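You operate a simulated robot arm through the tools that you are given. There is no shell and no other tool. Be economical: measure what you need, move in short steps, check, and stop when the job is done.

You are at the controls of a simulated robot arm. One attempt, no reset.

TASK
Open the cupboard drawer, put the measuring cup inside and shut the drawer again. Take the jug from the top of the glazing bench and put it on the top of the sieve bench. Fetch the card labelled "OAT" from the top of the glazing bench and set it on the top of the side table. Take the beige square dish from the top of the tile bench and leave it on the back of the ware table. Take the cream block labelled "good" from the middle of the steel counter and leave it on the top of the side table. Stack the measuring jug that says "fern" from the middle of the steel counter on top of the measuring jug that says "plum". The order is free. Set down upright: measuring cup, jug, cream block.

It is judged by the outcome, as a careful person would: the job done as asked, and still so three seconds after it is handed in. It fails if anything else is knocked over, pushed out of place, dropped, spilled or broken.

THE ROBOT
A 7-joint arm with a four-finger gripper on a trunk, on a base that drives. Base frame: it is fixed to the floor where the robot stands at the start and does not move with it; the origin is under the middle of the robot, x ahead of it, y to its left, z up. Lengths are in m, angles in rad, forces in N, time in s.
Its first joint turns from -1.204 to 3.002 rad. Places, roughly: back of the ware table (24x26 cm) [2.88, -0.96, 0.66]; bin [2.7, 0.1, 0.3]; card [0.25, -1.5, 0.75]; cream block [-0.5, -4.5, 1]; cupboard drawer [2.6, 0.1, 0.4]; jug [0.5, -1.5, 0.75]; measuring cup [0.5, -1, 0.75]; measuring jug [-0.5, -4.25, 1]; square dish [-1, 1, 0.75]; top of the side table [1.5, -4.4, 0.9]; top of the sieve bench [-3, -4.7, 0.8]. Payload 3.67 kg.
The tool frame sits at the grasp point between the pads (the TCP): z along the fingers, y along the line on which they close. The tips reach 0.028 m beyond it. The gripper opens to 0.112 m. The gripper's body begins 0.073 m behind the TCP.
Orientation is that of the tool frame in the base frame, as [roll, pitch, yaw] about the fixed x, y, z axes, in that order (R = Rz(yaw) Ry(pitch) Rx(roll)). With the fingers straight down and closing along the base's y, the tool's x points along the base's -x, its y along +y and its z along -z.

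THE INTERFACE
- The arm moves only by the tool apply_moves. Its argument "targets" is a list of rows, each a list of 3 entries, a list of its own where there are three numbers: the shift along the tool's x, y, z in units of 25 mm (1.0 is 25 mm), then the turn, a rotation vector about the tool's x, y, z in units of 8 degrees (1.0 is 8 degrees), then the finger opening in m, from 0 to 0.112. In form: [[[tx, ty, tz], [wx, wy, wz], jaw], ...]. A call has 1 to 20 rows; each row shifts and turns the commanded pose from where the row before left it, along the tool's axes as they then stand. A call with a number of a shift or a turn outside -1 to 1 is refused whole. A row lasts 0.2 s, in which the tool goes at most 0.05 m and 0.15 rad; a call with a longer step from one row to the next is refused whole, and so is a gripper value outside its range. A pose out of reach is approached as far as the arm can. The call stops where the force on the tool passes 40 N (or 10 N more than at its start, if that is more) or the arm is blocked; 0.2 s more then pass. Each finger halts on what it meets, pressing with about 26 N; the grip force reading is that of the motor and also rises with nothing between the fingers. The clock runs only during rows and for 0.2 s after the last one: add rows that do not move to give the fingers time. The reply holds the time, the measured pose of the TCP, the force on the tool along the base axes, the opening and the grip force, in the units named above and with some noise, with the torque about the TCP (base axes, N m) and any sound that the robot's microphone picked up.
- Cameras (640 x 400 px; columns grow to the right, rows downward): "scene" is now at [0.1149, -0.0578, 1.2749]; the picture's right is [-0.67, -0.75, -0.00], its down [-0.40, 0.36, -0.84] and it looks along [0.63, -0.56, -0.54] (base axes); focal length 216 px, centre (320, 200). "wrist" rides on the gripper at [0.06, -0.018, -0.104] in the tool frame; the picture's right is [0.29, 0.96, 0.00], its down [-0.80, 0.24, -0.55] and it looks along [-0.53, 0.16, 0.83] (tool axes); focal length 234 px, centre (320, 200). There is no depth. A picture from a camera that has moved, and an enlarged one, comes with that camera's place and axes in the base frame and with its lens.
- camera(camera): a new picture of that camera. The clock stands still meanwhile.
- lift_body(by): slides the trunk up (or, below 0, down) by that many m; the arm and the scene camera ride with it, the base frame stays. It gives what a move gives, with no picture.
- drive_base(legs): drives the robot by 1 to 6 legs, each [ahead, turn to the left] in m and rad, along the robot's own axes; the way and the turn of a leg run together, so that a leg with both is an arc; at most 1.5 m and 3.142 rad a leg. The arm and the cameras ride along, it lands a little off, and it stops where it bumps. It gives what a move gives.
- turn_head(pan, tilt): turns the head with the scene camera to pan (to the left, within 1.501 rad either way) and tilt (down, from -0.506 to 1.204), counted from straight ahead of the robot. It gives what a move gives.
- zoom(camera, box): a new picture of the part [left, top, right, bottom] of that camera's present view, enlarged. The clock stands still meanwhile.
- close_job(): hands the job in; it is judged then, once.

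Work in short steps. Places have to be worked out from the pictures, the camera data and where the tool is seen: move nearer, look again, correct. Check each grasp and each placing, and mend what went wrong. You have 207 turns and 184 pictures in all, those below and enlarged ones among them. Open the gripper and draw the arm clear of the work before you hand the job in, unless the task says otherwise; then end with one line.

The tools are called after ">>>" as name(argument=value, ...) on one line, values as JSON. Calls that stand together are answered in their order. apply_moves: Moves the arm, as the interface text tells. Its arguments: {"type":"object","properties":{"targets":{"type":"array","items":{"type":"array"}}},"required":["targets"]} The other tools are called the same way: lift_body (by) slides the trunk up or down; drive_base (legs) drives the base; turn_head (pan, tilt) turns the head that bears the scene camera; camera (camera) takes a picture; zoom (camera, box) takes an enlarged picture of a part of a camera's view; close_job () hands the job in.

At the start:

```text
t: 0.0
eef_pos: [0.7113, -0.1791, 0.6879]
tcp_rot: [3.141, 0.001, -3.14]
force: [0.6, 0.3, -0.9]
wrist_torque: [0.0, 0.0, 0.02]
gripper_width: 0.1119
grip_force: 0.1
trunk travel left (down, up): [-0.4, 0.44]
robot x, y, heading: [-0.0035, 0.0036, -0.001]
head pan, tilt: [-0.73, 0.569]
```

scene: 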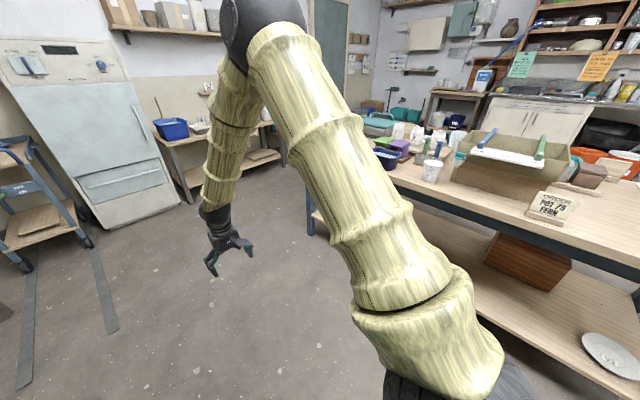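
wrist: 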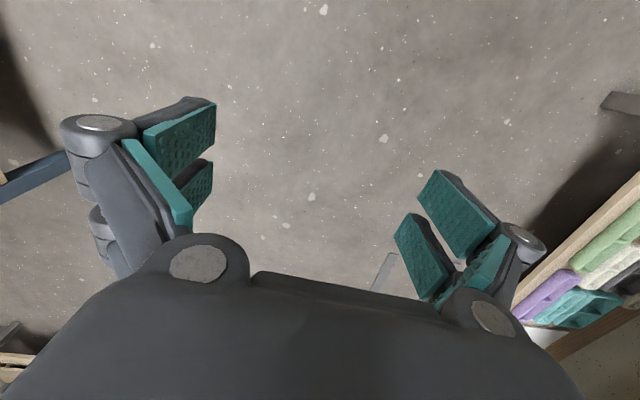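

I start by looking around: first to the right, toward the glazing bench.

>>> turn_head(pan=-1.4, tilt=0.45)

>>> camera(camera="scene")

>>> turn_head(pan=0.2, tilt=0.4)

>>> camera(camera="scene")

>>> turn_head(pan=1.5, tilt=0.4)

>>> camera(camera="scene")

```text
t: 1.1
eef_pos: [0.7103, -0.1785, 0.6883]
tcp_rot: [-3.141, 0.0, -3.141]
force: [-0.2, -0.6, -0.1]
wrist_torque: [0.0, 0.0, 0.02]
gripper_width: 0.1121
grip_force: 0.0
trunk travel left (down, up): [-0.4, 0.44]
robot x, y, heading: [0.0017, -0.0014, 0.002]
head pan, tilt: [-1.4, 0.45]
```

```text
181 pictures are left
camera scene: at [0.0641, -0.0888, 1.2856], right [-0.99, -0.17, 0.0], down [-0.07, 0.43, -0.9], along [0.15, -0.89, -0.44], focal length 216 px, centre (320, 200)
```

scene: 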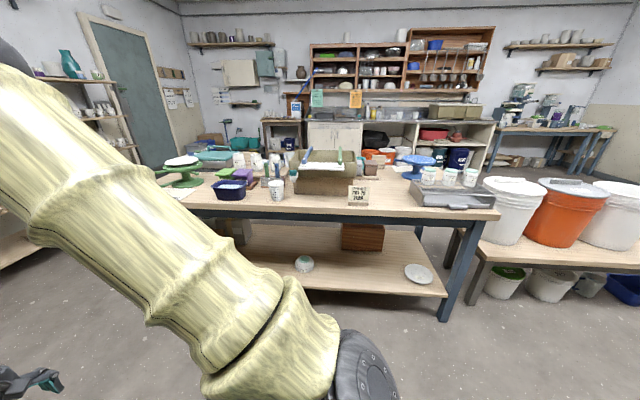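

```text
t: 2.7
eef_pos: [0.7127, -0.1788, 0.6886]
tcp_rot: [-3.14, -0.001, 3.141]
force: [-0.7, 0.2, -0.4]
wrist_torque: [-0.02, 0.01, -0.02]
gripper_width: 0.112
grip_force: 0.1
trunk travel left (down, up): [-0.4, 0.44]
robot x, y, heading: [-0.0048, 0.0031, -0.004]
head pan, tilt: [0.201, 0.4]
```

```text
180 pictures are left
camera scene: at [0.1391, 0.0201, 1.2903], right [0.2, -0.98, 0.0], down [-0.38, -0.08, -0.92], along [0.9, 0.18, -0.39], focal length 216 px, centre (320, 200)
```

scene: 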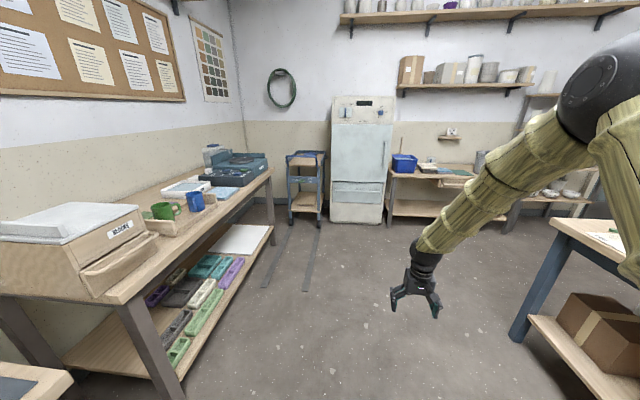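

```text
t: 4.2
eef_pos: [0.7118, -0.1798, 0.6872]
tcp_rot: [-3.14, -0.001, -3.141]
force: [0.8, -0.6, -0.3]
wrist_torque: [-0.02, -0.01, -0.03]
gripper_width: 0.1119
grip_force: 0.0
trunk travel left (down, up): [-0.4, 0.44]
robot x, y, heading: [0.0032, 0.0011, 0.002]
head pan, tilt: [1.499, 0.4]
```

```text
179 pictures are left
camera scene: at [0.055, 0.0941, 1.2903], right [1.0, -0.07, 0.0], down [-0.03, -0.39, -0.92], along [0.07, 0.92, -0.39], focal length 216 px, centre (320, 200)
```

scene: 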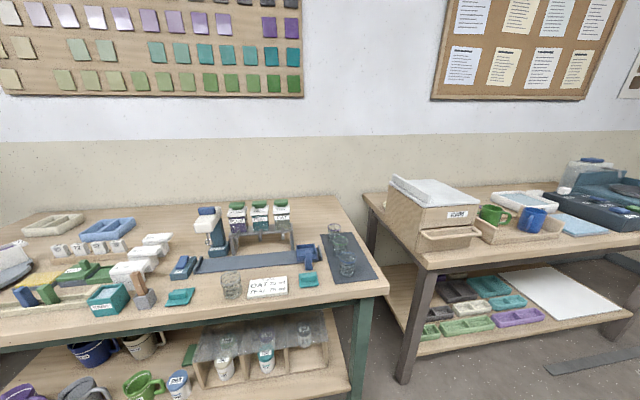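

Now zoom on the glazing bench.

>>> turn_head(pan=-1.45, tilt=0.5)

>>> zoom(camera="scene", box=[160, 100, 340, 212])

>>> zoom(camera="scene", box=[320, 100, 500, 212])

```text
t: 6.8
eef_pos: [0.7121, -0.1793, 0.688]
tcp_rot: [-3.14, 0.001, -3.141]
force: [-0.2, 0.5, 0.2]
wrist_torque: [-0.02, 0.01, 0.01]
gripper_width: 0.1121
grip_force: 0.0
trunk travel left (down, up): [-0.4, 0.44]
robot x, y, heading: [-0.0008, 0.002, -0.001]
head pan, tilt: [-1.45, 0.499]
```

```text
3.56 times, centred on (250, 156) of scene
camera zoom: at [0.0593, -0.0886, 1.2811], right [-0.99, -0.12, 0.0], down [-0.06, 0.48, -0.88], along [0.11, -0.87, -0.48], focal length 770 px, centre (569, 356)
```

zoom: 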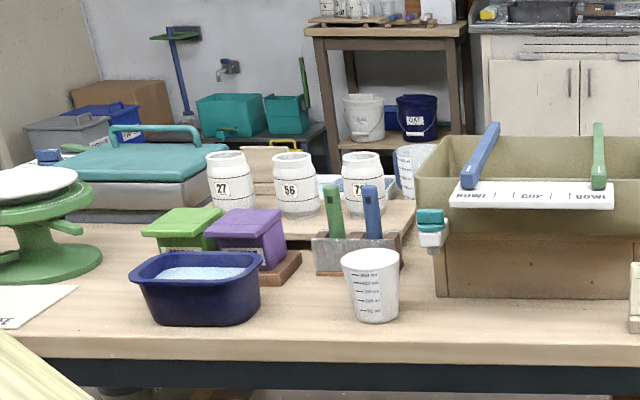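

```text
3.56 times, centred on (410, 156) of scene
camera zoom: at [0.0593, -0.0886, 1.2811], right [-0.99, -0.12, 0.0], down [-0.06, 0.48, -0.88], along [0.11, -0.87, -0.48], focal length 770 px, centre (0, 356)
```

zoom: 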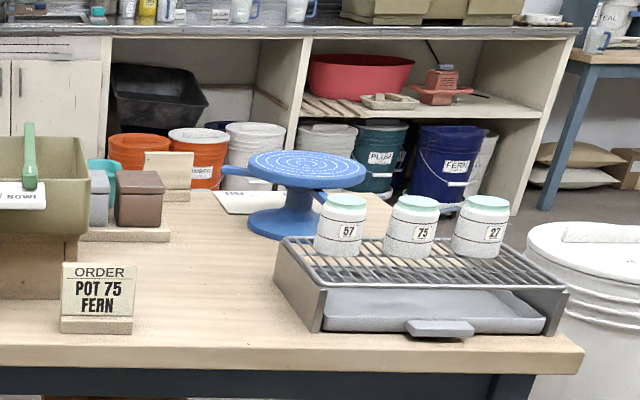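

Raise the trunk for a better overview of the far side of the bench.

>>> lift_body(by=0.43)

>>> turn_head(pan=-1.4, tilt=0.65)

>>> camera(camera="scene")

>>> zoom(camera="scene", box=[180, 80, 380, 205])

```text
refused: 0.43 is not a number from -0.4 to 0.4
```

```text
t: 7.5
eef_pos: [0.7116, -0.1795, 0.6871]
tcp_rot: [3.141, 0.0, 3.141]
force: [0.1, -0.7, 0.5]
wrist_torque: [0.0, 0.01, 0.03]
gripper_width: 0.112
grip_force: 0.1
trunk travel left (down, up): [-0.4, 0.44]
robot x, y, heading: [-0.0026, 0.0037, 0.002]
head pan, tilt: [-1.4, 0.649]
```

```text
176 pictures are left
camera scene: at [0.0631, -0.0838, 1.2678], right [-0.99, -0.17, 0.0], down [-0.1, 0.6, -0.8], along [0.14, -0.79, -0.6], focal length 216 px, centre (320, 200)
```

scene: 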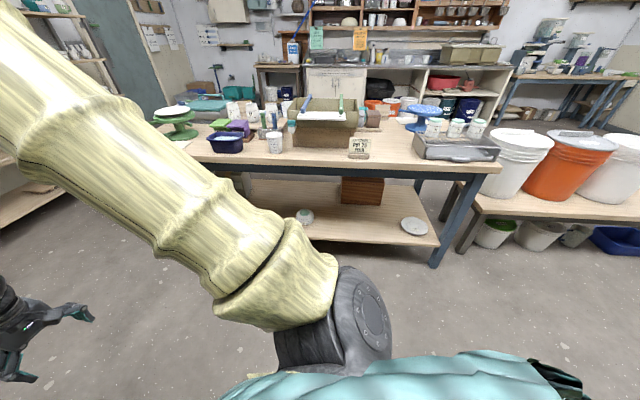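

```text
3.20 times, centred on (280, 142) of scene
camera zoom: at [0.0631, -0.0838, 1.2678], right [-0.99, -0.17, 0.0], down [-0.1, 0.6, -0.8], along [0.14, -0.79, -0.6], focal length 693 px, centre (448, 384)
```

zoom: 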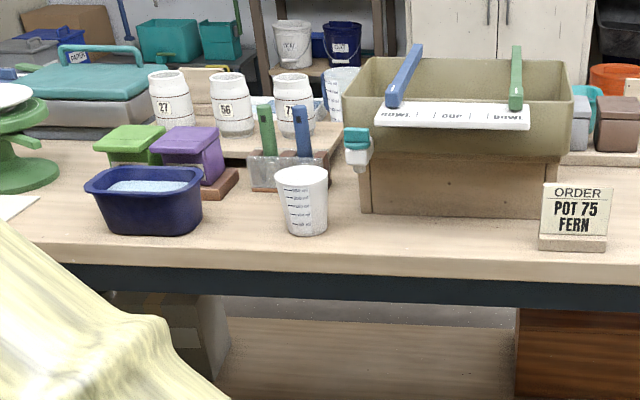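

>>> lift_body(by=0.4)

>>> turn_head(pan=-1.4, tilt=0.7)

>>> zoom(camera="scene", box=[180, 100, 380, 225])

>>> zoom(camera="scene", box=[340, 80, 540, 205])

```text
t: 11.3
eef_pos: [0.7113, -0.1792, 1.0885]
tcp_rot: [3.142, -0.002, 3.141]
force: [0.2, 0.4, 1.5]
wrist_torque: [0.04, 0.01, -0.01]
gripper_width: 0.112
grip_force: 0.0
trunk travel left (down, up): [-0.8, 0.04]
robot x, y, heading: [-0.0009, 0.0013, 0.0]
head pan, tilt: [-1.4, 0.649]
```

```text
t: 11.9
eef_pos: [0.7115, -0.1793, 1.0883]
tcp_rot: [3.14, 0.0, 3.14]
force: [0.0, -0.2, -0.2]
wrist_torque: [-0.01, -0.03, 0.02]
gripper_width: 0.112
grip_force: 0.1
trunk travel left (down, up): [-0.8, 0.04]
robot x, y, heading: [0.0025, 0.0, 0.001]
head pan, tilt: [-1.4, 0.7]
```

```text
3.20 times, centred on (280, 162) of scene
camera zoom: at [0.0629, -0.0821, 1.6634], right [-0.99, -0.17, 0.0], down [-0.11, 0.63, -0.76], along [0.13, -0.75, -0.64], focal length 693 px, centre (448, 320)
```

zoom: 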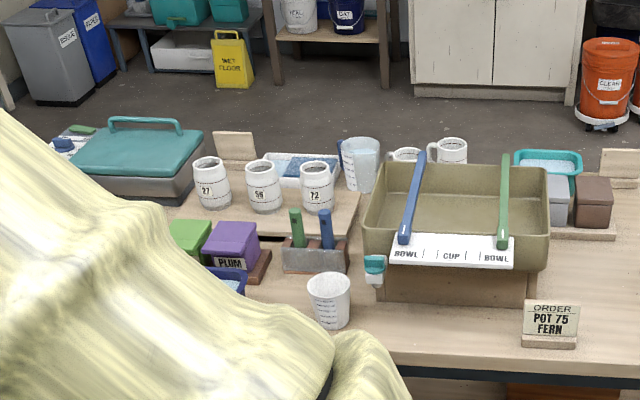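

```text
3.20 times, centred on (440, 142) of scene
camera zoom: at [0.0629, -0.0821, 1.6634], right [-0.99, -0.17, 0.0], down [-0.11, 0.63, -0.76], along [0.13, -0.75, -0.64], focal length 693 px, centre (-64, 384)
```

zoom: 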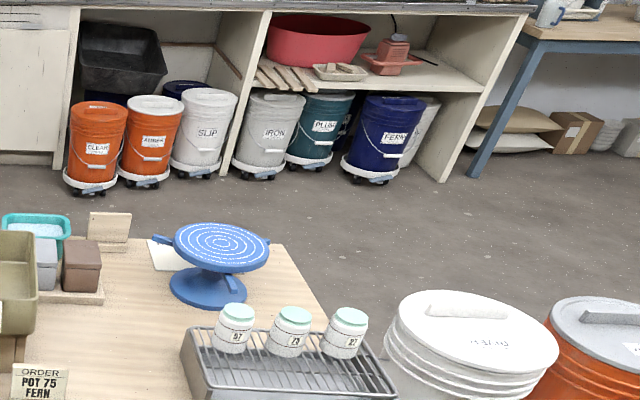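

Now look at the cupboard and ware table.

>>> turn_head(pan=0.0, tilt=0.45)

>>> camera(camera="scene")

>>> zoom(camera="scene", box=[230, 80, 430, 205])

```text
t: 13.4
eef_pos: [0.7114, -0.1792, 1.0883]
tcp_rot: [3.14, -0.001, -3.141]
force: [-0.4, -0.8, -0.1]
wrist_torque: [0.01, -0.01, 0.0]
gripper_width: 0.112
grip_force: 0.0
trunk travel left (down, up): [-0.8, 0.04]
robot x, y, heading: [-0.0019, 0.0021, 0.002]
head pan, tilt: [0.0, 0.45]
```

```text
172 pictures are left
camera scene: at [0.1403, 0.0015, 1.6856], right [0.0, -1.0, 0.0], down [-0.44, 0.0, -0.9], along [0.9, 0.0, -0.44], focal length 216 px, centre (320, 200)
```

scene: 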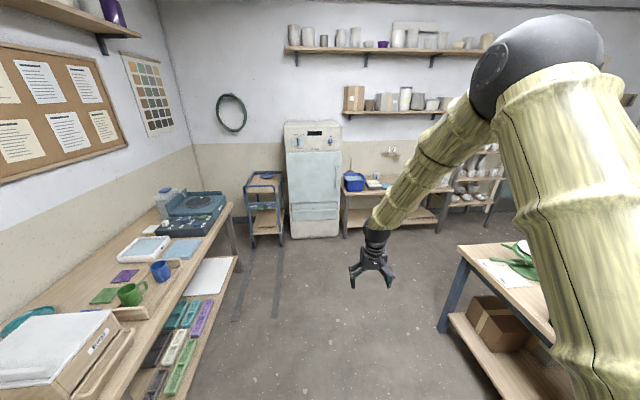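

```text
3.20 times, centred on (330, 142) of scene
camera zoom: at [0.1403, 0.0015, 1.6856], right [0.0, -1.0, 0.0], down [-0.44, 0.0, -0.9], along [0.9, 0.0, -0.44], focal length 693 px, centre (288, 384)
```

zoom: 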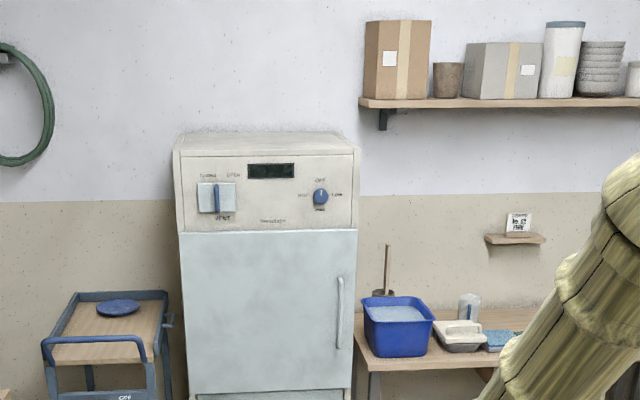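

Drive ahead to the cupboard, and tilt the head to see the drawer front.

>>> drive_base(legs=[[1.3, 0]])

>>> turn_head(pan=0.0, tilt=0.8)

>>> camera(camera="scene")

>>> zoom(camera="scene", box=[220, 120, 400, 232])

```text
t: 20.0
eef_pos: [2.0141, -0.2157, 1.0888]
tcp_rot: [3.141, 0.0, 3.115]
force: [0.6, -0.4, 0.2]
wrist_torque: [0.0, 0.0, -0.02]
gripper_width: 0.1123
grip_force: 0.0
trunk travel left (down, up): [-0.8, 0.04]
robot x, y, heading: [1.3068, -0.015, -0.029]
head pan, tilt: [0.0, 0.45]
```

```text
t: 20.8
eef_pos: [2.0126, -0.2156, 1.088]
tcp_rot: [-3.141, -0.002, 3.114]
force: [-0.5, -0.6, 1.0]
wrist_torque: [-0.01, -0.01, 0.0]
gripper_width: 0.112
grip_force: 0.0
trunk travel left (down, up): [-0.8, 0.04]
robot x, y, heading: [1.3066, -0.0175, -0.024]
head pan, tilt: [0.0, 0.799]
```

```text
170 pictures are left
camera scene: at [1.4358, -0.0194, 1.6553], right [-0.03, -1.0, 0.0], down [-0.72, 0.02, -0.7], along [0.7, -0.02, -0.72], focal length 216 px, centre (320, 200)
```

scene: 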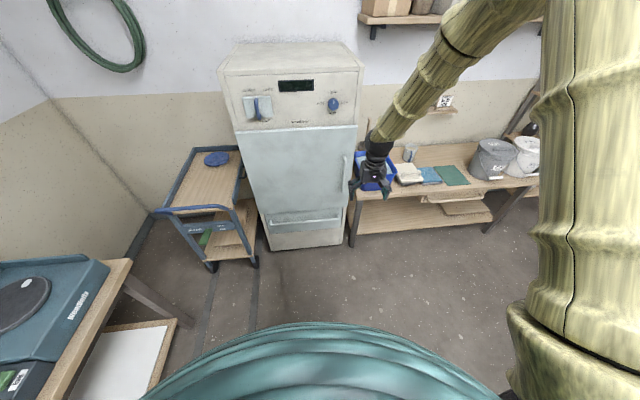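

```text
3.56 times, centred on (310, 176) of scene
camera zoom: at [1.4358, -0.0194, 1.6553], right [-0.03, -1.0, 0.0], down [-0.72, 0.02, -0.7], along [0.7, -0.02, -0.72], focal length 770 px, centre (356, 285)
```

zoom: 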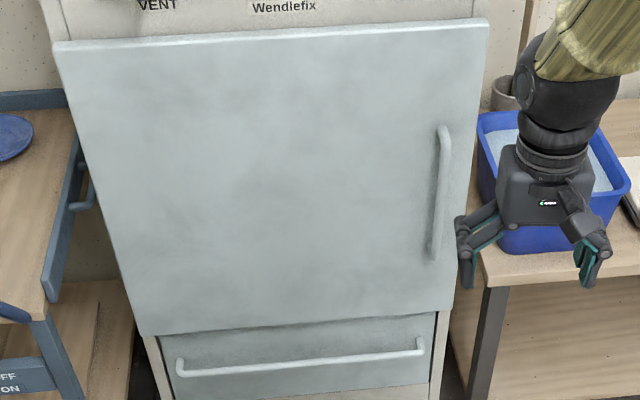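

The drawer has a horizontal bar handle around [2.40, 0.07, 0.43]. Lower the trunk and turn the tool to point forward, fingers closing vertically.

>>> lift_body(by=-0.4)

>>> apply_moves(targets=[[[0, 0, 0], [-0.577, -0.577, 0.577], 0.1], [[0, 0, 0], [-0.577, -0.577, 0.577], 0.1], [[0, 0, 0], [-0.577, -0.577, 0.577], 0.1], [[0, 0, 0], [-0.577, -0.577, 0.577], 0.1], [[0, 0, 0], [-0.577, -0.577, 0.577], 0.1], [[0, 0, 0], [-0.577, -0.577, 0.577], 0.1], [[0, 0, 0], [-0.577, -0.577, 0.577], 0.1], [[0, 0, 0], [-0.577, -0.577, 0.577], 0.1], [[0, 0, 0], [-0.577, -0.577, 0.577], 0.1], [[0, 0, 0], [-0.577, -0.577, 0.577], 0.1], [[0, 0, 0], [-0.577, -0.577, 0.577], 0.1], [[0, 0, 0], [-0.577, -0.577, 0.577], 0.1], [[0, 0, 0], [-0.577, -0.577, 0.577], 0.1], [[0, 0, 0], [-0.577, -0.577, 0.577], 0.1], [[0, 0, 0], [-0.577, -0.577, 0.577], 0.1]])

>>> camera(camera="scene")

>>> camera(camera="wrist")

```text
t: 24.7
eef_pos: [2.0139, -0.2158, 0.6888]
tcp_rot: [-3.141, -0.002, 3.115]
force: [0.6, -0.4, -0.3]
wrist_torque: [-0.02, 0.01, 0.03]
gripper_width: 0.1121
grip_force: 0.0
trunk travel left (down, up): [-0.4, 0.44]
robot x, y, heading: [1.3056, -0.018, -0.023]
head pan, tilt: [0.0, 0.799]
```

```text
t: 27.9
eef_pos: [2.0128, -0.2156, 0.688]
tcp_rot: [1.57, 0.0, 1.544]
force: [0.4, 0.2, 1.1]
wrist_torque: [-0.02, 0.03, 0.01]
gripper_width: 0.1
grip_force: 0.1
trunk travel left (down, up): [-0.4, 0.44]
robot x, y, heading: [1.3114, -0.0149, -0.029]
head pan, tilt: [0.0, 0.799]
```

```text
168 pictures are left
camera scene: at [1.436, -0.0198, 1.2552], right [-0.03, -1.0, 0.0], down [-0.72, 0.02, -0.7], along [0.7, -0.02, -0.72], focal length 216 px, centre (320, 200)
```

scene: 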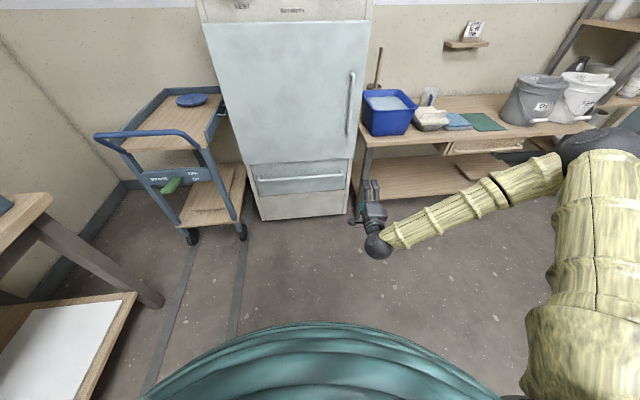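

```text
167 pictures are left
camera wrist: at [1.9101, -0.1526, 0.6695], right [0.01, 0.29, 0.96], down [-0.58, -0.78, 0.24], along [0.82, -0.55, 0.16], focal length 234 px, centre (320, 200)
```

wrist: 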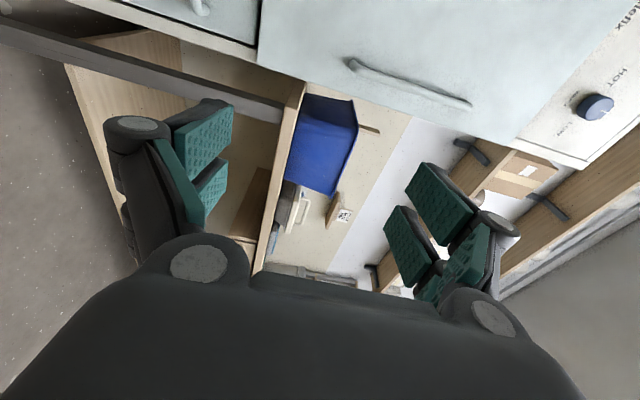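

Handle triangulated to about [2.40, 0.07, 0.446]. Move the tool in front of it, straightening yaw.

>>> apply_moves(targets=[[[0.95, -0.807, 0.5], [0, 0.19, 0], 0.1], [[0.95, -0.807, 0.5], [0, 0, 0], 0.1], [[0.95, -0.807, 0.5], [0, 0, 0], 0.1], [[0.95, -0.807, 0.5], [0, 0, 0], 0.1], [[0.95, -0.807, 0.5], [0, 0, 0], 0.1], [[0.95, -0.807, 0.5], [0, 0, 0], 0.1], [[0.95, -0.807, 0.5], [0, 0, 0], 0.1], [[0.95, -0.807, 0.5], [0, 0, 0], 0.1], [[0.95, -0.807, 0.5], [0, 0, 0], 0.1], [[0.95, -0.807, 0.5], [0, 0, 0], 0.1], [[0.95, -0.807, 0.5], [0, 0, 0], 0.1], [[0.95, -0.807, 0.5], [0, 0, 0], 0.1]])

>>> camera(camera="scene")

>>> camera(camera="wrist")

```text
t: 30.5
eef_pos: [2.1652, 0.0692, 0.4423]
tcp_rot: [1.57, 0.0, 1.571]
force: [0.9, 0.0, -0.9]
wrist_torque: [-0.02, 0.01, 0.0]
gripper_width: 0.0999
grip_force: 0.0
trunk travel left (down, up): [-0.4, 0.44]
robot x, y, heading: [1.3074, -0.0151, -0.024]
head pan, tilt: [0.0, 0.799]
```

```text
166 pictures are left
camera scene: at [1.4359, -0.0191, 1.2552], right [-0.03, -1.0, 0.0], down [-0.72, 0.02, -0.7], along [0.7, -0.02, -0.72], focal length 216 px, centre (320, 200)
```

scene: 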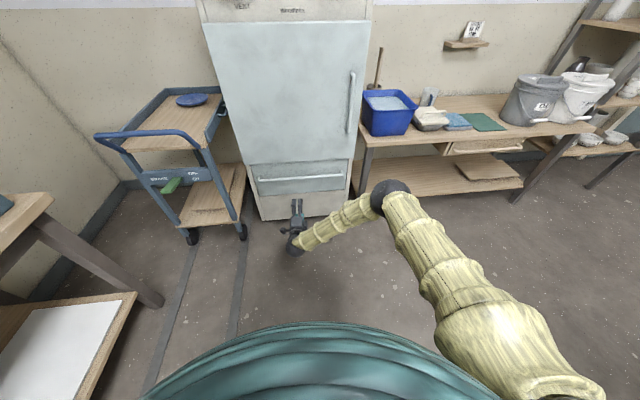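

```text
165 pictures are left
camera wrist: at [2.0607, 0.1286, 0.4247], right [0.0, 0.29, 0.96], down [-0.55, -0.8, 0.24], along [0.83, -0.53, 0.16], focal length 234 px, centre (320, 200)
```

wrist: 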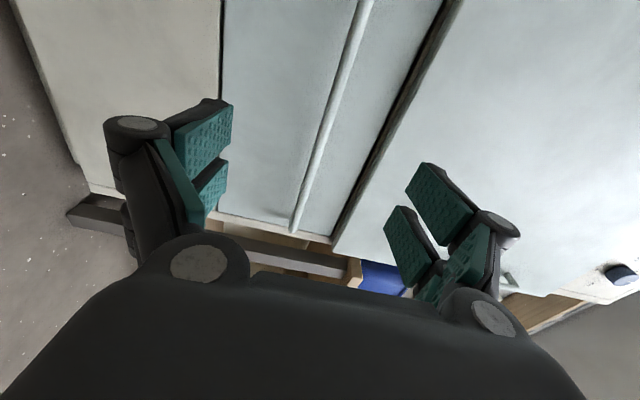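

The bar runs between the fingers. Raise 1 cm and move ahead.

>>> apply_moves(targets=[[[0, 0.4, 0.8], [0, 0, 0], 0.1], [[0, 0, 0.9], [0, 0, 0], 0.1], [[0, 0, 0.9], [0, 0, 0], 0.1], [[0, 0, 0.9], [0, 0, 0], 0.1], [[0, 0, 0.9], [0, 0, 0], 0.1], [[0, 0, 0.9], [0, 0, 0], 0.1], [[0, 0, 0.9], [0, 0, 0], 0.1], [[0, 0, 0.9], [0, 0, 0], 0.1], [[0, 0, 0.9], [0, 0, 0], 0.1]])

>>> camera(camera="wrist")

```text
t: 32.5
eef_pos: [2.3647, 0.0694, 0.4586]
tcp_rot: [1.571, 0.001, 1.57]
force: [0.6, 0.4, 0.2]
wrist_torque: [-0.05, 0.0, -0.02]
gripper_width: 0.1002
grip_force: 0.0
trunk travel left (down, up): [-0.4, 0.44]
robot x, y, heading: [1.306, -0.02, -0.027]
head pan, tilt: [0.0, 0.799]
```

```text
164 pictures are left
camera wrist: at [2.2603, 0.1289, 0.4391], right [0.0, 0.29, 0.96], down [-0.55, -0.8, 0.24], along [0.83, -0.53, 0.16], focal length 234 px, centre (320, 200)
```

wrist: 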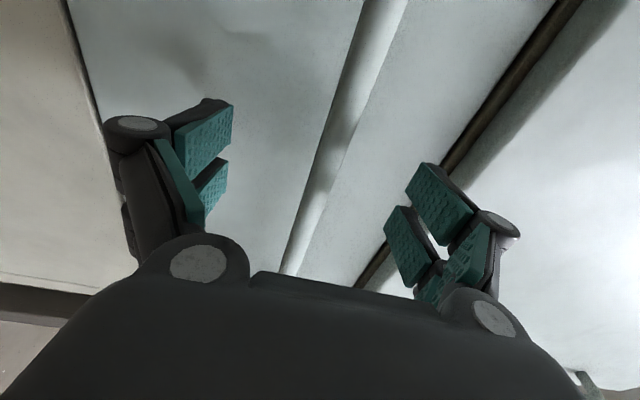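

Advance 3 cm more and close on the bar.

>>> apply_moves(targets=[[[0, 0, 0.6], [0, 0, 0], 0.1], [[0, 0, 0.6], [0, 0, 0], 0.1], [[0, 0, 0], [0, 0, 0], 0.0], [[0, 0, 0], [0, 0, 0], 0.0], [[0, 0, 0], [0, 0, 0], 0.0], [[0, 0, 0], [0, 0, 0], 0.0]])

>>> camera(camera="wrist")

```text
t: 33.9
eef_pos: [2.3942, 0.0705, 0.4605]
tcp_rot: [1.565, 0.001, 1.571]
force: [-0.2, 0.5, 10.6]
wrist_torque: [0.0, 0.05, -0.12]
gripper_width: 0.0143
grip_force: 45.1
trunk travel left (down, up): [-0.4, 0.44]
robot x, y, heading: [1.3056, -0.0155, -0.028]
head pan, tilt: [0.0, 0.799]
```

```text
163 pictures are left
camera wrist: at [2.2896, 0.1293, 0.4412], right [0.0, 0.29, 0.96], down [-0.56, -0.8, 0.24], along [0.83, -0.53, 0.16], focal length 234 px, centre (320, 200)
```

wrist: 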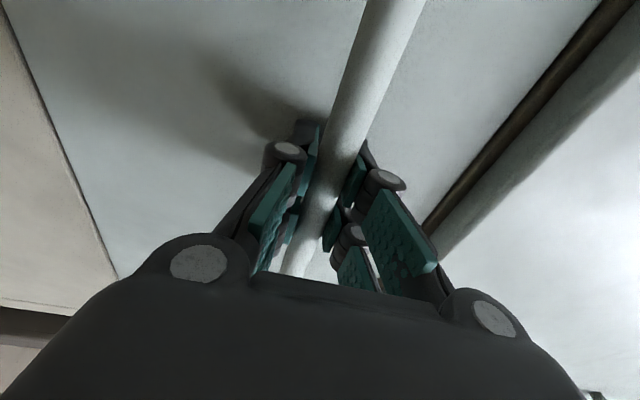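

Bar gripped. Pull the drawer out ~0.27 m.

>>> apply_moves(targets=[[[0, -0.12, -0.3], [0, 0, 0], 0.0], [[0, 0, -0.5], [0, 0, 0], 0.0], [[0, 0, -0.7], [0, 0, 0], 0.0], [[0, 0, -0.8], [0, 0, 0], 0.0], [[0, 0, -0.8], [0, 0, 0], 0.0], [[0, 0, -0.8], [0, 0, 0], 0.0], [[0, 0, -0.8], [0, 0, 0], 0.0], [[0, 0, -0.8], [0, 0, 0], 0.0], [[0, 0, -0.8], [0, 0, 0], 0.0], [[0, 0, -0.8], [0, 0, 0], 0.0], [[0, 0, -0.8], [0, 0, 0], 0.0], [[0, 0, -0.8], [0, 0, 0], 0.0], [[0, 0, -0.8], [0, 0, 0], 0.0], [[0, 0, -0.8], [0, 0, 0], 0.0], [[0, 0, -0.5], [0, 0, 0], 0.0]])

>>> camera(camera="scene")

```text
t: 34.7
eef_pos: [2.3596, 0.0662, 0.461]
tcp_rot: [1.56, 0.0, 1.567]
force: [1.3, -1.7, 12.4]
wrist_torque: [0.24, -0.09, 0.75]
gripper_width: 0.014
grip_force: 44.6
trunk travel left (down, up): [-0.4, 0.44]
robot x, y, heading: [1.307, -0.017, -0.028]
head pan, tilt: [0.0, 0.799]
stopped in row 4: the force on the tool passed its limit at 41 N (the readings are from after the stop); the commanded pose is now the measured one
```

```text
162 pictures are left
camera scene: at [1.4353, -0.0192, 1.2549], right [-0.03, -1.0, 0.0], down [-0.72, 0.02, -0.7], along [0.7, -0.02, -0.72], focal length 216 px, centre (320, 200)
```

scene: 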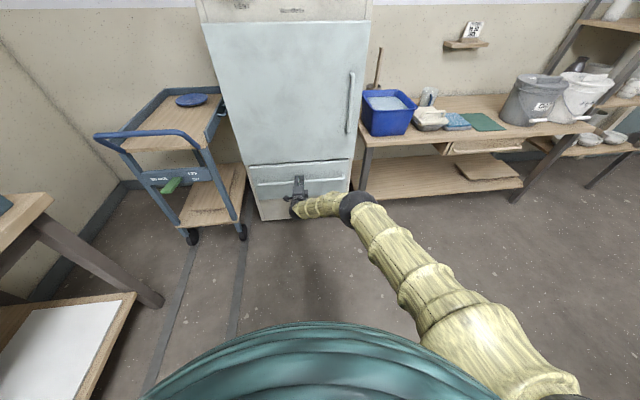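

It moved 3.5 cm but speed raised the force; pull slower.

>>> apply_moves(targets=[[[0, -0.05, -0.2], [0, 0, 0], 0.0], [[0, 0, -0.3], [0, 0, 0], 0.0], [[0, 0, -0.3], [0, 0, 0], 0.0], [[0, 0, -0.35], [0, 0, 0], 0.0], [[0, 0, -0.4], [0, 0, 0], 0.0], [[0, 0, -0.4], [0, 0, 0], 0.0], [[0, 0, -0.4], [0, 0, 0], 0.0], [[0, 0, -0.4], [0, 0, 0], 0.0], [[0, 0, -0.4], [0, 0, 0], 0.0], [[0, 0, -0.4], [0, 0, 0], 0.0], [[0, 0, -0.4], [0, 0, 0], 0.0], [[0, 0, -0.4], [0, 0, 0], 0.0], [[0, 0, -0.4], [0, 0, 0], 0.0], [[0, 0, -0.4], [0, 0, 0], 0.0], [[0, 0, -0.4], [0, 0, 0], 0.0], [[0, 0, -0.4], [0, 0, 0], 0.0]])

>>> zoom(camera="scene", box=[220, 120, 400, 232])

```text
t: 35.8
eef_pos: [2.3315, 0.0628, 0.4597]
tcp_rot: [1.557, 0.0, 1.559]
force: [1.7, -2.5, 12.9]
wrist_torque: [0.34, -0.12, 0.61]
gripper_width: 0.0142
grip_force: 44.8
trunk travel left (down, up): [-0.4, 0.44]
robot x, y, heading: [1.3082, -0.0165, -0.027]
head pan, tilt: [0.0, 0.799]
stopped in row 5: the force on the tool passed its limit at 42 N (the readings are from after the stop); the commanded pose is now the measured one
```

```text
3.56 times, centred on (310, 176) of scene
camera zoom: at [1.4352, -0.0196, 1.2549], right [-0.03, -1.0, 0.0], down [-0.72, 0.02, -0.7], along [0.7, -0.02, -0.72], focal length 770 px, centre (356, 285)
```

zoom: 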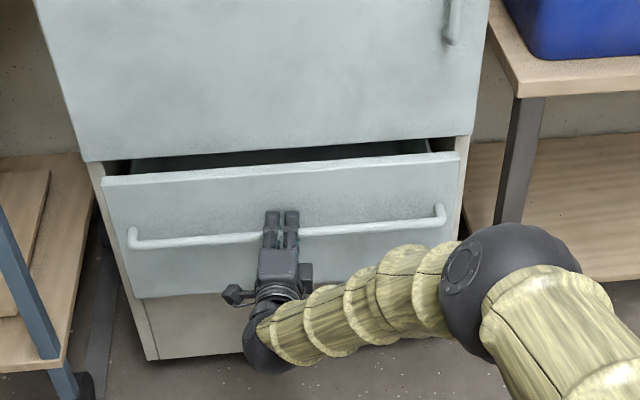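

The drawer slides; the arm's force limit is just tight. Pull by driving backward instead.

>>> drive_base(legs=[[-0.2, 0]])

>>> camera(camera="scene")

```text
t: 36.9
eef_pos: [2.2541, 0.0577, 0.461]
tcp_rot: [1.554, -0.001, 1.549]
force: [1.5, -1.1, 9.0]
wrist_torque: [0.47, 0.03, 0.82]
gripper_width: 0.014
grip_force: 44.4
trunk travel left (down, up): [-0.4, 0.44]
robot x, y, heading: [1.2259, -0.0164, -0.03]
head pan, tilt: [0.0, 0.799]
stopped in leg 1: the force on the tool passed its limit at 44 N (the readings are from after the stop); the commanded pose is now the measured one
```

```text
160 pictures are left
camera scene: at [1.3587, -0.0181, 1.2553], right [-0.03, -1.0, 0.0], down [-0.72, 0.03, -0.7], along [0.7, -0.02, -0.72], focal length 216 px, centre (320, 200)
```

scene: 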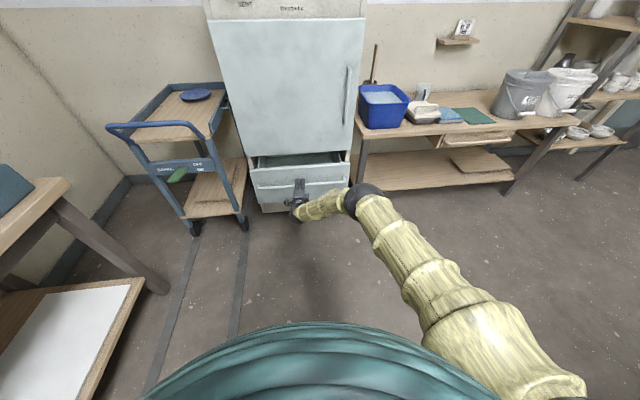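

Open 14 cm now; continue in small driving pulls.

>>> drive_base(legs=[[-0.06, 0]])

>>> drive_base(legs=[[-0.05, 0]])

>>> camera(camera="scene")

```text
t: 38.1
eef_pos: [2.1961, 0.053, 0.4603]
tcp_rot: [1.553, 0.002, 1.539]
force: [0.5, -1.6, 6.3]
wrist_torque: [0.55, 0.33, 0.46]
gripper_width: 0.0143
grip_force: 44.9
trunk travel left (down, up): [-0.4, 0.44]
robot x, y, heading: [1.1689, -0.0141, -0.041]
head pan, tilt: [0.0, 0.799]
stopped in leg 1: the force on the tool passed its limit at 42 N (the readings are from after the stop); the commanded pose is now the measured one
```

```text
t: 39.5
eef_pos: [2.1482, 0.0486, 0.46]
tcp_rot: [1.552, 0.002, 1.531]
force: [0.9, -0.9, 1.0]
wrist_torque: [0.62, 0.28, 0.18]
gripper_width: 0.0144
grip_force: 44.8
trunk travel left (down, up): [-0.4, 0.44]
robot x, y, heading: [1.1166, -0.012, -0.047]
head pan, tilt: [0.0, 0.799]
stopped in leg 1: the force on the tool passed its limit at 42 N (the readings are from after the stop); the commanded pose is now the measured one
```

```text
159 pictures are left
camera scene: at [1.2481, -0.0152, 1.2551], right [-0.04, -1.0, 0.0], down [-0.72, 0.03, -0.7], along [0.7, -0.03, -0.72], focal length 216 px, centre (320, 200)
```

scene: 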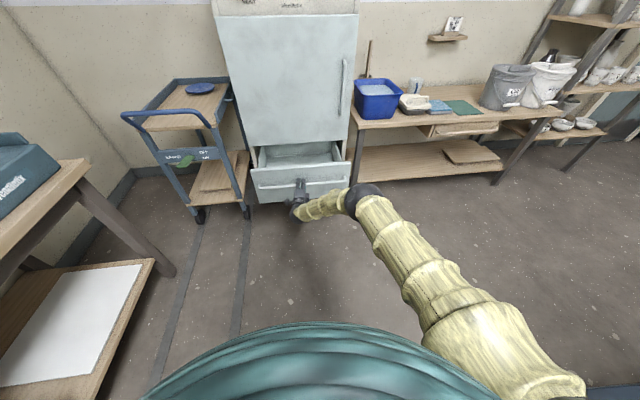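

Open about 25 cm, enough. Release and back away.

>>> apply_moves(targets=[[[0, 0, 0], [0, 0, 0], 0.08], [[0, 0, 0], [0, 0, 0], 0.08], [[0, 0, 0], [0, 0, 0], 0.08], [[0, 0, -0.8], [0, 0, 0], 0.08], [[0, 0, -1], [0, 0, 0], 0.08], [[0, 0, -1], [0, 0, 0], 0.08], [[0, 0, -1], [0, 0, 0], 0.08]])

>>> zoom(camera="scene", box=[220, 120, 400, 232])

```text
t: 41.1
eef_pos: [2.0505, 0.0511, 0.4589]
tcp_rot: [1.552, 0.002, 1.532]
force: [0.0, -0.1, -0.4]
wrist_torque: [0.01, -0.01, 0.01]
gripper_width: 0.0803
grip_force: 0.0
trunk travel left (down, up): [-0.4, 0.44]
robot x, y, heading: [1.1249, -0.0088, -0.048]
head pan, tilt: [0.0, 0.799]
```

```text
3.56 times, centred on (310, 176) of scene
camera zoom: at [1.2482, -0.015, 1.2552], right [-0.04, -1.0, 0.0], down [-0.72, 0.03, -0.7], along [0.7, -0.03, -0.72], focal length 770 px, centre (356, 285)
```

zoom: 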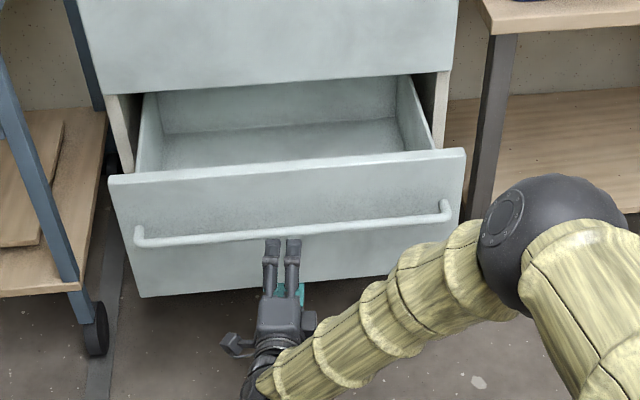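

Drawer open and clear. Restore tool-down orientation, then raise the trunk.

>>> apply_moves(targets=[[[0, 0, -1], [0.577, 0.577, -0.577], 0.1], [[0, 0, -1], [0.577, 0.577, -0.577], 0.1], [[0, 0, -1], [0.577, 0.577, -0.577], 0.1], [[0, 0, 0], [0.577, 0.577, -0.577], 0.1], [[0, 0, 0], [0.577, 0.577, -0.577], 0.1], [[0, 0, 0], [0.577, 0.577, -0.577], 0.1], [[0, 0, 0], [0.577, 0.577, -0.577], 0.1], [[0, 0, 0], [0.577, 0.577, -0.577], 0.1], [[0, 0, 0], [0.577, 0.577, -0.577], 0.1], [[0, 0, 0], [0.577, 0.577, -0.577], 0.1], [[0, 0, 0], [0.577, 0.577, -0.577], 0.1], [[0, 0, 0], [0.577, 0.577, -0.577], 0.1], [[0, 0, 0], [0.577, 0.577, -0.577], 0.1], [[0, 0, 0], [0.577, 0.577, -0.577], 0.1], [[0, 0, 0], [0.577, 0.577, -0.577], 0.1]])

>>> lift_body(by=0.4)

>>> zoom(camera="scene", box=[220, 120, 400, 232])

```text
t: 44.3
eef_pos: [1.979, 0.0501, 0.4632]
tcp_rot: [-3.137, 0.016, 3.103]
force: [-0.5, -1.2, -0.2]
wrist_torque: [-0.01, 0.0, 0.01]
gripper_width: 0.0998
grip_force: 0.1
trunk travel left (down, up): [-0.4, 0.44]
robot x, y, heading: [1.1191, -0.0118, -0.039]
head pan, tilt: [0.0, 0.799]
```

```text
t: 48.1
eef_pos: [1.9808, 0.0504, 0.8628]
tcp_rot: [-3.139, 0.016, 3.103]
force: [-0.6, -0.2, 0.4]
wrist_torque: [-0.01, -0.04, 0.01]
gripper_width: 0.0999
grip_force: 0.0
trunk travel left (down, up): [-0.8, 0.04]
robot x, y, heading: [1.1188, -0.0095, -0.041]
head pan, tilt: [0.0, 0.799]
```

```text
3.56 times, centred on (310, 176) of scene
camera zoom: at [1.2484, -0.015, 1.6551], right [-0.04, -1.0, 0.0], down [-0.72, 0.03, -0.7], along [0.7, -0.03, -0.72], focal length 770 px, centre (356, 285)
```

zoom: 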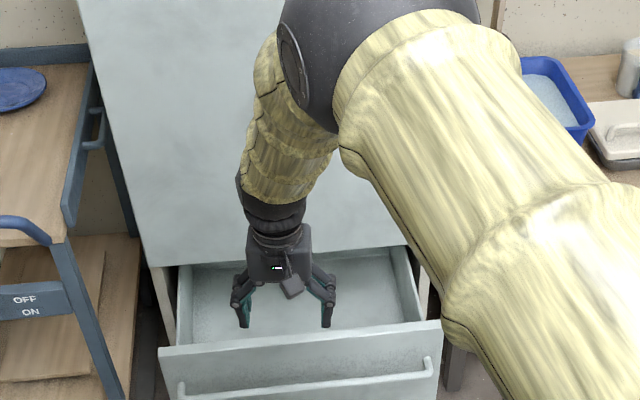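

Tuck the arm in and up a bit, then drive back to face the glazing bench near the measuring cup.

>>> apply_moves(targets=[[[1, 0, -1], [0, 0, 0], 0.1], [[1, 0, -1], [0, 0, 0], 0.1], [[1, 0, -1], [0, 0, 0], 0.1], [[1, 0, -1], [0, 0, 0], 0.1], [[1, 0, -1], [0, 0, 0], 0.1], [[1, 0, -1], [0, 0, 0], 0.1]])

>>> drive_base(legs=[[0, 0.66], [-0.76, 0], [0, -2.19]])

>>> turn_head(pan=0.0, tilt=0.8)

>>> camera(camera="scene")

>>> camera(camera="wrist")

```text
t: 49.7
eef_pos: [1.8108, 0.046, 0.9738]
tcp_rot: [3.133, -0.047, 3.075]
force: [-0.6, 0.3, -0.2]
wrist_torque: [0.03, 0.01, -0.02]
gripper_width: 0.0999
grip_force: 0.0
trunk travel left (down, up): [-0.8, 0.04]
robot x, y, heading: [1.1208, -0.0081, -0.04]
head pan, tilt: [0.0, 0.799]
stopped in row 6: the arm was blocked; the commanded pose is now the measured one
```

```text
t: 60.8
eef_pos: [0.6357, -1.145, 0.9752]
tcp_rot: [3.133, -0.048, 1.631]
force: [0.9, 0.6, 0.0]
wrist_torque: [-0.02, -0.02, 0.0]
gripper_width: 0.1
grip_force: 0.0
trunk travel left (down, up): [-0.8, 0.04]
robot x, y, heading: [0.4966, -0.4642, -1.49]
head pan, tilt: [0.0, 0.799]
```

```text
t: 61.4
eef_pos: [0.636, -1.144, 0.9737]
tcp_rot: [3.132, -0.048, 1.628]
force: [-0.5, -0.7, 0.4]
wrist_torque: [0.0, -0.02, 0.0]
gripper_width: 0.1
grip_force: 0.0
trunk travel left (down, up): [-0.8, 0.04]
robot x, y, heading: [0.4949, -0.4646, -1.488]
head pan, tilt: [0.0, 0.799]
```

```text
156 pictures are left
camera scene: at [0.502, -0.5941, 1.6552], right [-1.0, -0.08, 0.0], down [-0.06, 0.71, -0.7], along [0.06, -0.69, -0.72], focal length 216 px, centre (320, 200)
```

scene: 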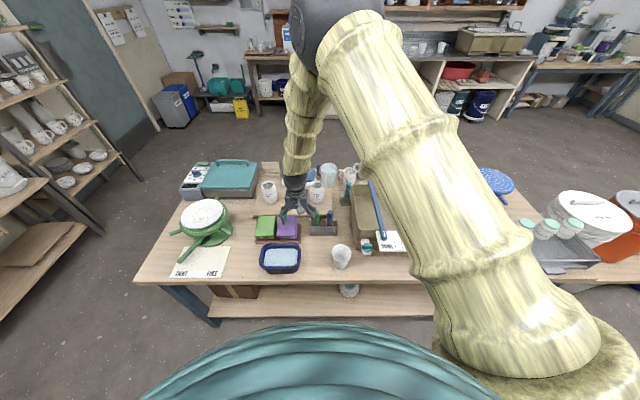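

```text
155 pictures are left
camera wrist: at [0.6132, -1.0907, 1.081], right [0.94, 0.34, 0.02], down [0.28, -0.81, 0.52], along [0.2, -0.48, -0.85], focal length 234 px, centre (320, 200)
```

wrist: 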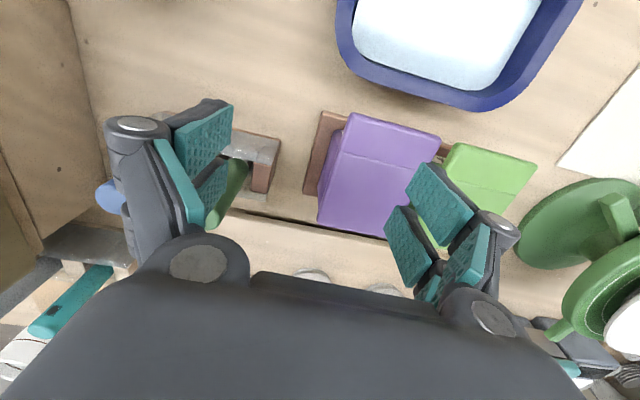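

Level the tool and shift it over the cup (est. [0.47,-1.07]).

>>> apply_moves(targets=[[[0, -1, 0], [0, 0.17, 0], 0.1], [[0, -1, 0], [0, 0.17, 0], 0.1], [[0, -1, 0], [0, 0, 0], 0.1], [[0, -1, 0], [0, 0, 0], 0.1], [[0, -1, 0], [0, 0, 0], 0.1], [[0, -1, 0], [0, 0, 0], 0.1], [[0, -0.8, 0], [0, 0, 0], 0.1]])

>>> camera(camera="wrist")

>>> zoom(camera="scene", box=[240, 150, 400, 300])

```text
t: 63.0
eef_pos: [0.4709, -1.1564, 0.974]
tcp_rot: [3.135, -0.09, 1.632]
force: [21.2, 0.9, 13.1]
wrist_torque: [-0.25, 1.21, 0.39]
gripper_width: 0.0956
grip_force: 0.0
trunk travel left (down, up): [-0.8, 0.04]
robot x, y, heading: [0.4946, -0.468, -1.491]
head pan, tilt: [0.0, 0.799]
```

```text
154 pictures are left
camera wrist: at [0.4471, -1.1073, 1.0824], right [0.94, 0.34, 0.03], down [0.29, -0.83, 0.48], along [0.19, -0.44, -0.88], focal length 234 px, centre (320, 200)
```

wrist: 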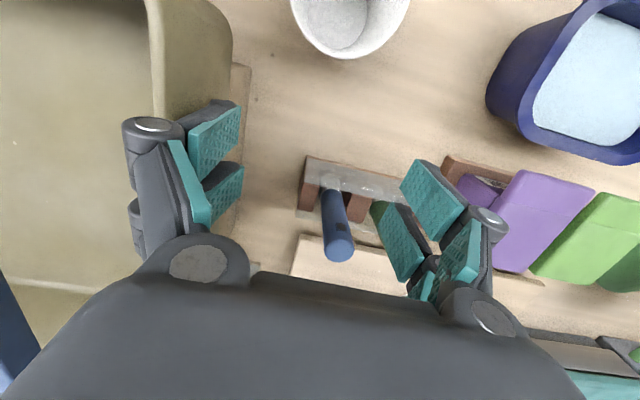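

```text
2.67 times, centred on (320, 225) of scene
camera zoom: at [0.5063, -0.5926, 1.6555], right [-1.0, -0.09, 0.0], down [-0.06, 0.71, -0.7], along [0.06, -0.7, -0.72], focal length 578 px, centre (320, 133)
```

zoom: 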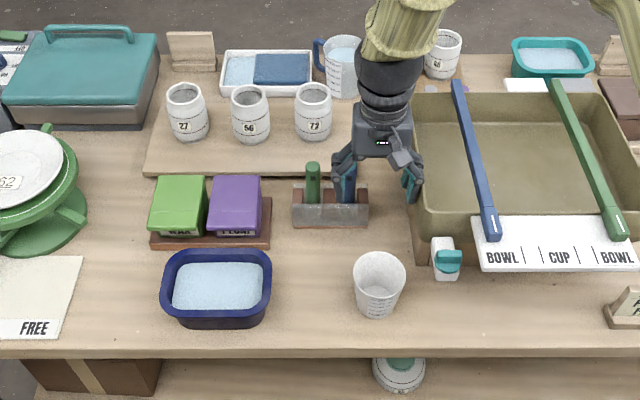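

The left finger touches the tub's rim (force 21 N). Back off in +x at once and raise.

>>> apply_moves(targets=[[[0, 0.6, 0], [0, 0, 0], 0.1], [[0, 1, 0], [0, 0, 0], 0.1]])

>>> lift_body(by=0.035)

>>> zoom(camera="scene", box=[240, 150, 400, 300])

>>> camera(camera="wrist")

```text
t: 63.6
eef_pos: [0.5068, -1.1522, 0.9731]
tcp_rot: [3.138, -0.095, 1.629]
force: [0.4, -0.2, 0.3]
wrist_torque: [0.02, 0.04, -0.01]
gripper_width: 0.0998
grip_force: 0.1
trunk travel left (down, up): [-0.8, 0.04]
robot x, y, heading: [0.4969, -0.4655, -1.485]
head pan, tilt: [0.0, 0.799]
```

```text
t: 64.3
eef_pos: [0.5045, -1.152, 1.0072]
tcp_rot: [3.133, -0.094, 1.63]
force: [-0.8, 0.3, -0.2]
wrist_torque: [0.01, -0.03, 0.04]
gripper_width: 0.0999
grip_force: 0.1
trunk travel left (down, up): [-0.835, 0.005]
robot x, y, heading: [0.4921, -0.4685, -1.49]
head pan, tilt: [0.0, 0.799]
```

```text
2.67 times, centred on (320, 225) of scene
camera zoom: at [0.5012, -0.5948, 1.6901], right [-1.0, -0.08, 0.0], down [-0.06, 0.71, -0.7], along [0.06, -0.69, -0.72], focal length 578 px, centre (320, 133)
```

zoom: 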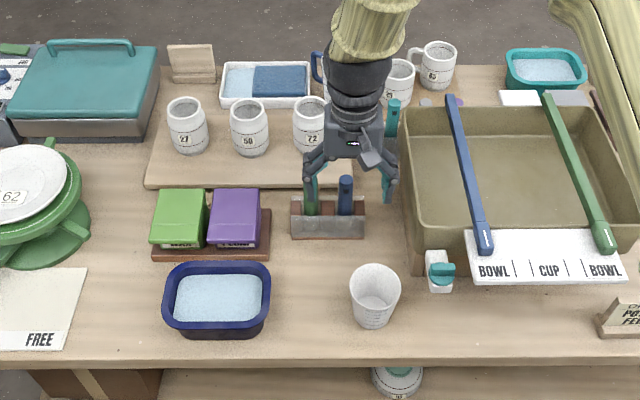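

```text
151 pictures are left
camera wrist: at [0.4821, -1.1041, 1.1162], right [0.94, 0.34, 0.04], down [0.28, -0.83, 0.48], along [0.19, -0.44, -0.88], focal length 234 px, centre (320, 200)
```

wrist: 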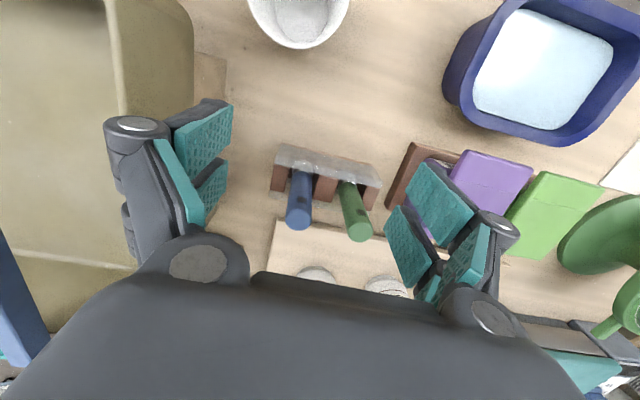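

Tub looks unmoved. Cup is at about [0.456,-1.06], 8 cm wide, next to the tub, so I'll close along y. Level the tool and turn it 90°.

>>> apply_moves(targets=[[[0, 0, 0], [0, -0.68, 0], 0.096], [[0, 0, 0], [0, 0, 1], 0.096], [[0, 0, 0], [0, 0, 1], 0.096], [[0, 0, 0], [0, 0, 1], 0.096], [[0, 0, 0], [0, 0, 1], 0.096], [[0, 0, 0], [0, 0, 1], 0.096], [[0, 0, 0], [0, 0, 1], 0.096], [[0, 0, 0], [0, 0, 1], 0.096], [[0, 0, 0], [0, 0, 1], 0.096], [[0, 0, 0], [0, 0, 1], 0.096], [[0, 0, 0], [0, 0, 1], 0.096], [[0, 0, 0], [0, 0, 0.9], 0.096]])

```text
t: 67.0
eef_pos: [0.4998, -1.1566, 1.01]
tcp_rot: [-3.139, -0.037, 0.077]
force: [-0.5, -0.1, -0.1]
wrist_torque: [-0.02, 0.01, 0.04]
gripper_width: 0.0958
grip_force: 0.2
trunk travel left (down, up): [-0.835, 0.005]
robot x, y, heading: [0.4936, -0.4654, -1.491]
head pan, tilt: [0.0, 0.799]
```

Correct the leftover yaw/tilt, move over the cup.

>>> apply_moves(targets=[[[0, -0.9, 0], [0, -0.26, 0.5], 0.096], [[-0.5, -1, 0], [0, 0, 0], 0.096], [[-0.6, -1, 0], [0, 0, 0], 0.096], [[-0.6, -1, 0], [0, 0, 0], 0.096]])

>>> camera(camera="wrist")

>>> zoom(camera="scene", box=[240, 150, 400, 300])

```text
t: 68.0
eef_pos: [0.4597, -1.0563, 1.0097]
tcp_rot: [3.137, 0.027, 0.041]
force: [-0.4, 0.2, -0.1]
wrist_torque: [-0.02, 0.0, 0.02]
gripper_width: 0.0962
grip_force: 0.0
trunk travel left (down, up): [-0.835, 0.005]
robot x, y, heading: [0.4927, -0.4667, -1.485]
head pan, tilt: [0.0, 0.799]
```

```text
150 pictures are left
camera wrist: at [0.5199, -1.0351, 1.1111], right [0.33, -0.94, 0.0], down [-0.77, -0.27, 0.58], along [-0.55, -0.19, -0.82], focal length 234 px, centre (320, 200)
```

wrist: 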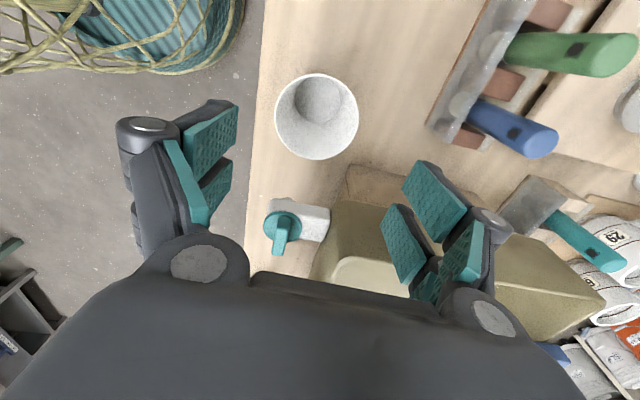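

```text
2.67 times, centred on (320, 225) of scene
camera zoom: at [0.5018, -0.5934, 1.6903], right [-1.0, -0.08, 0.0], down [-0.06, 0.71, -0.7], along [0.06, -0.69, -0.72], focal length 578 px, centre (320, 133)
```

zoom: 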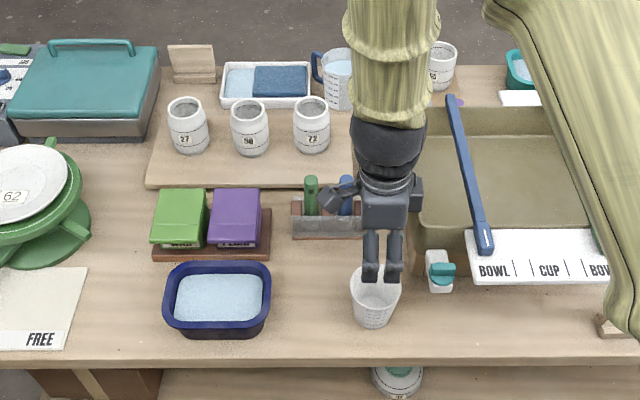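

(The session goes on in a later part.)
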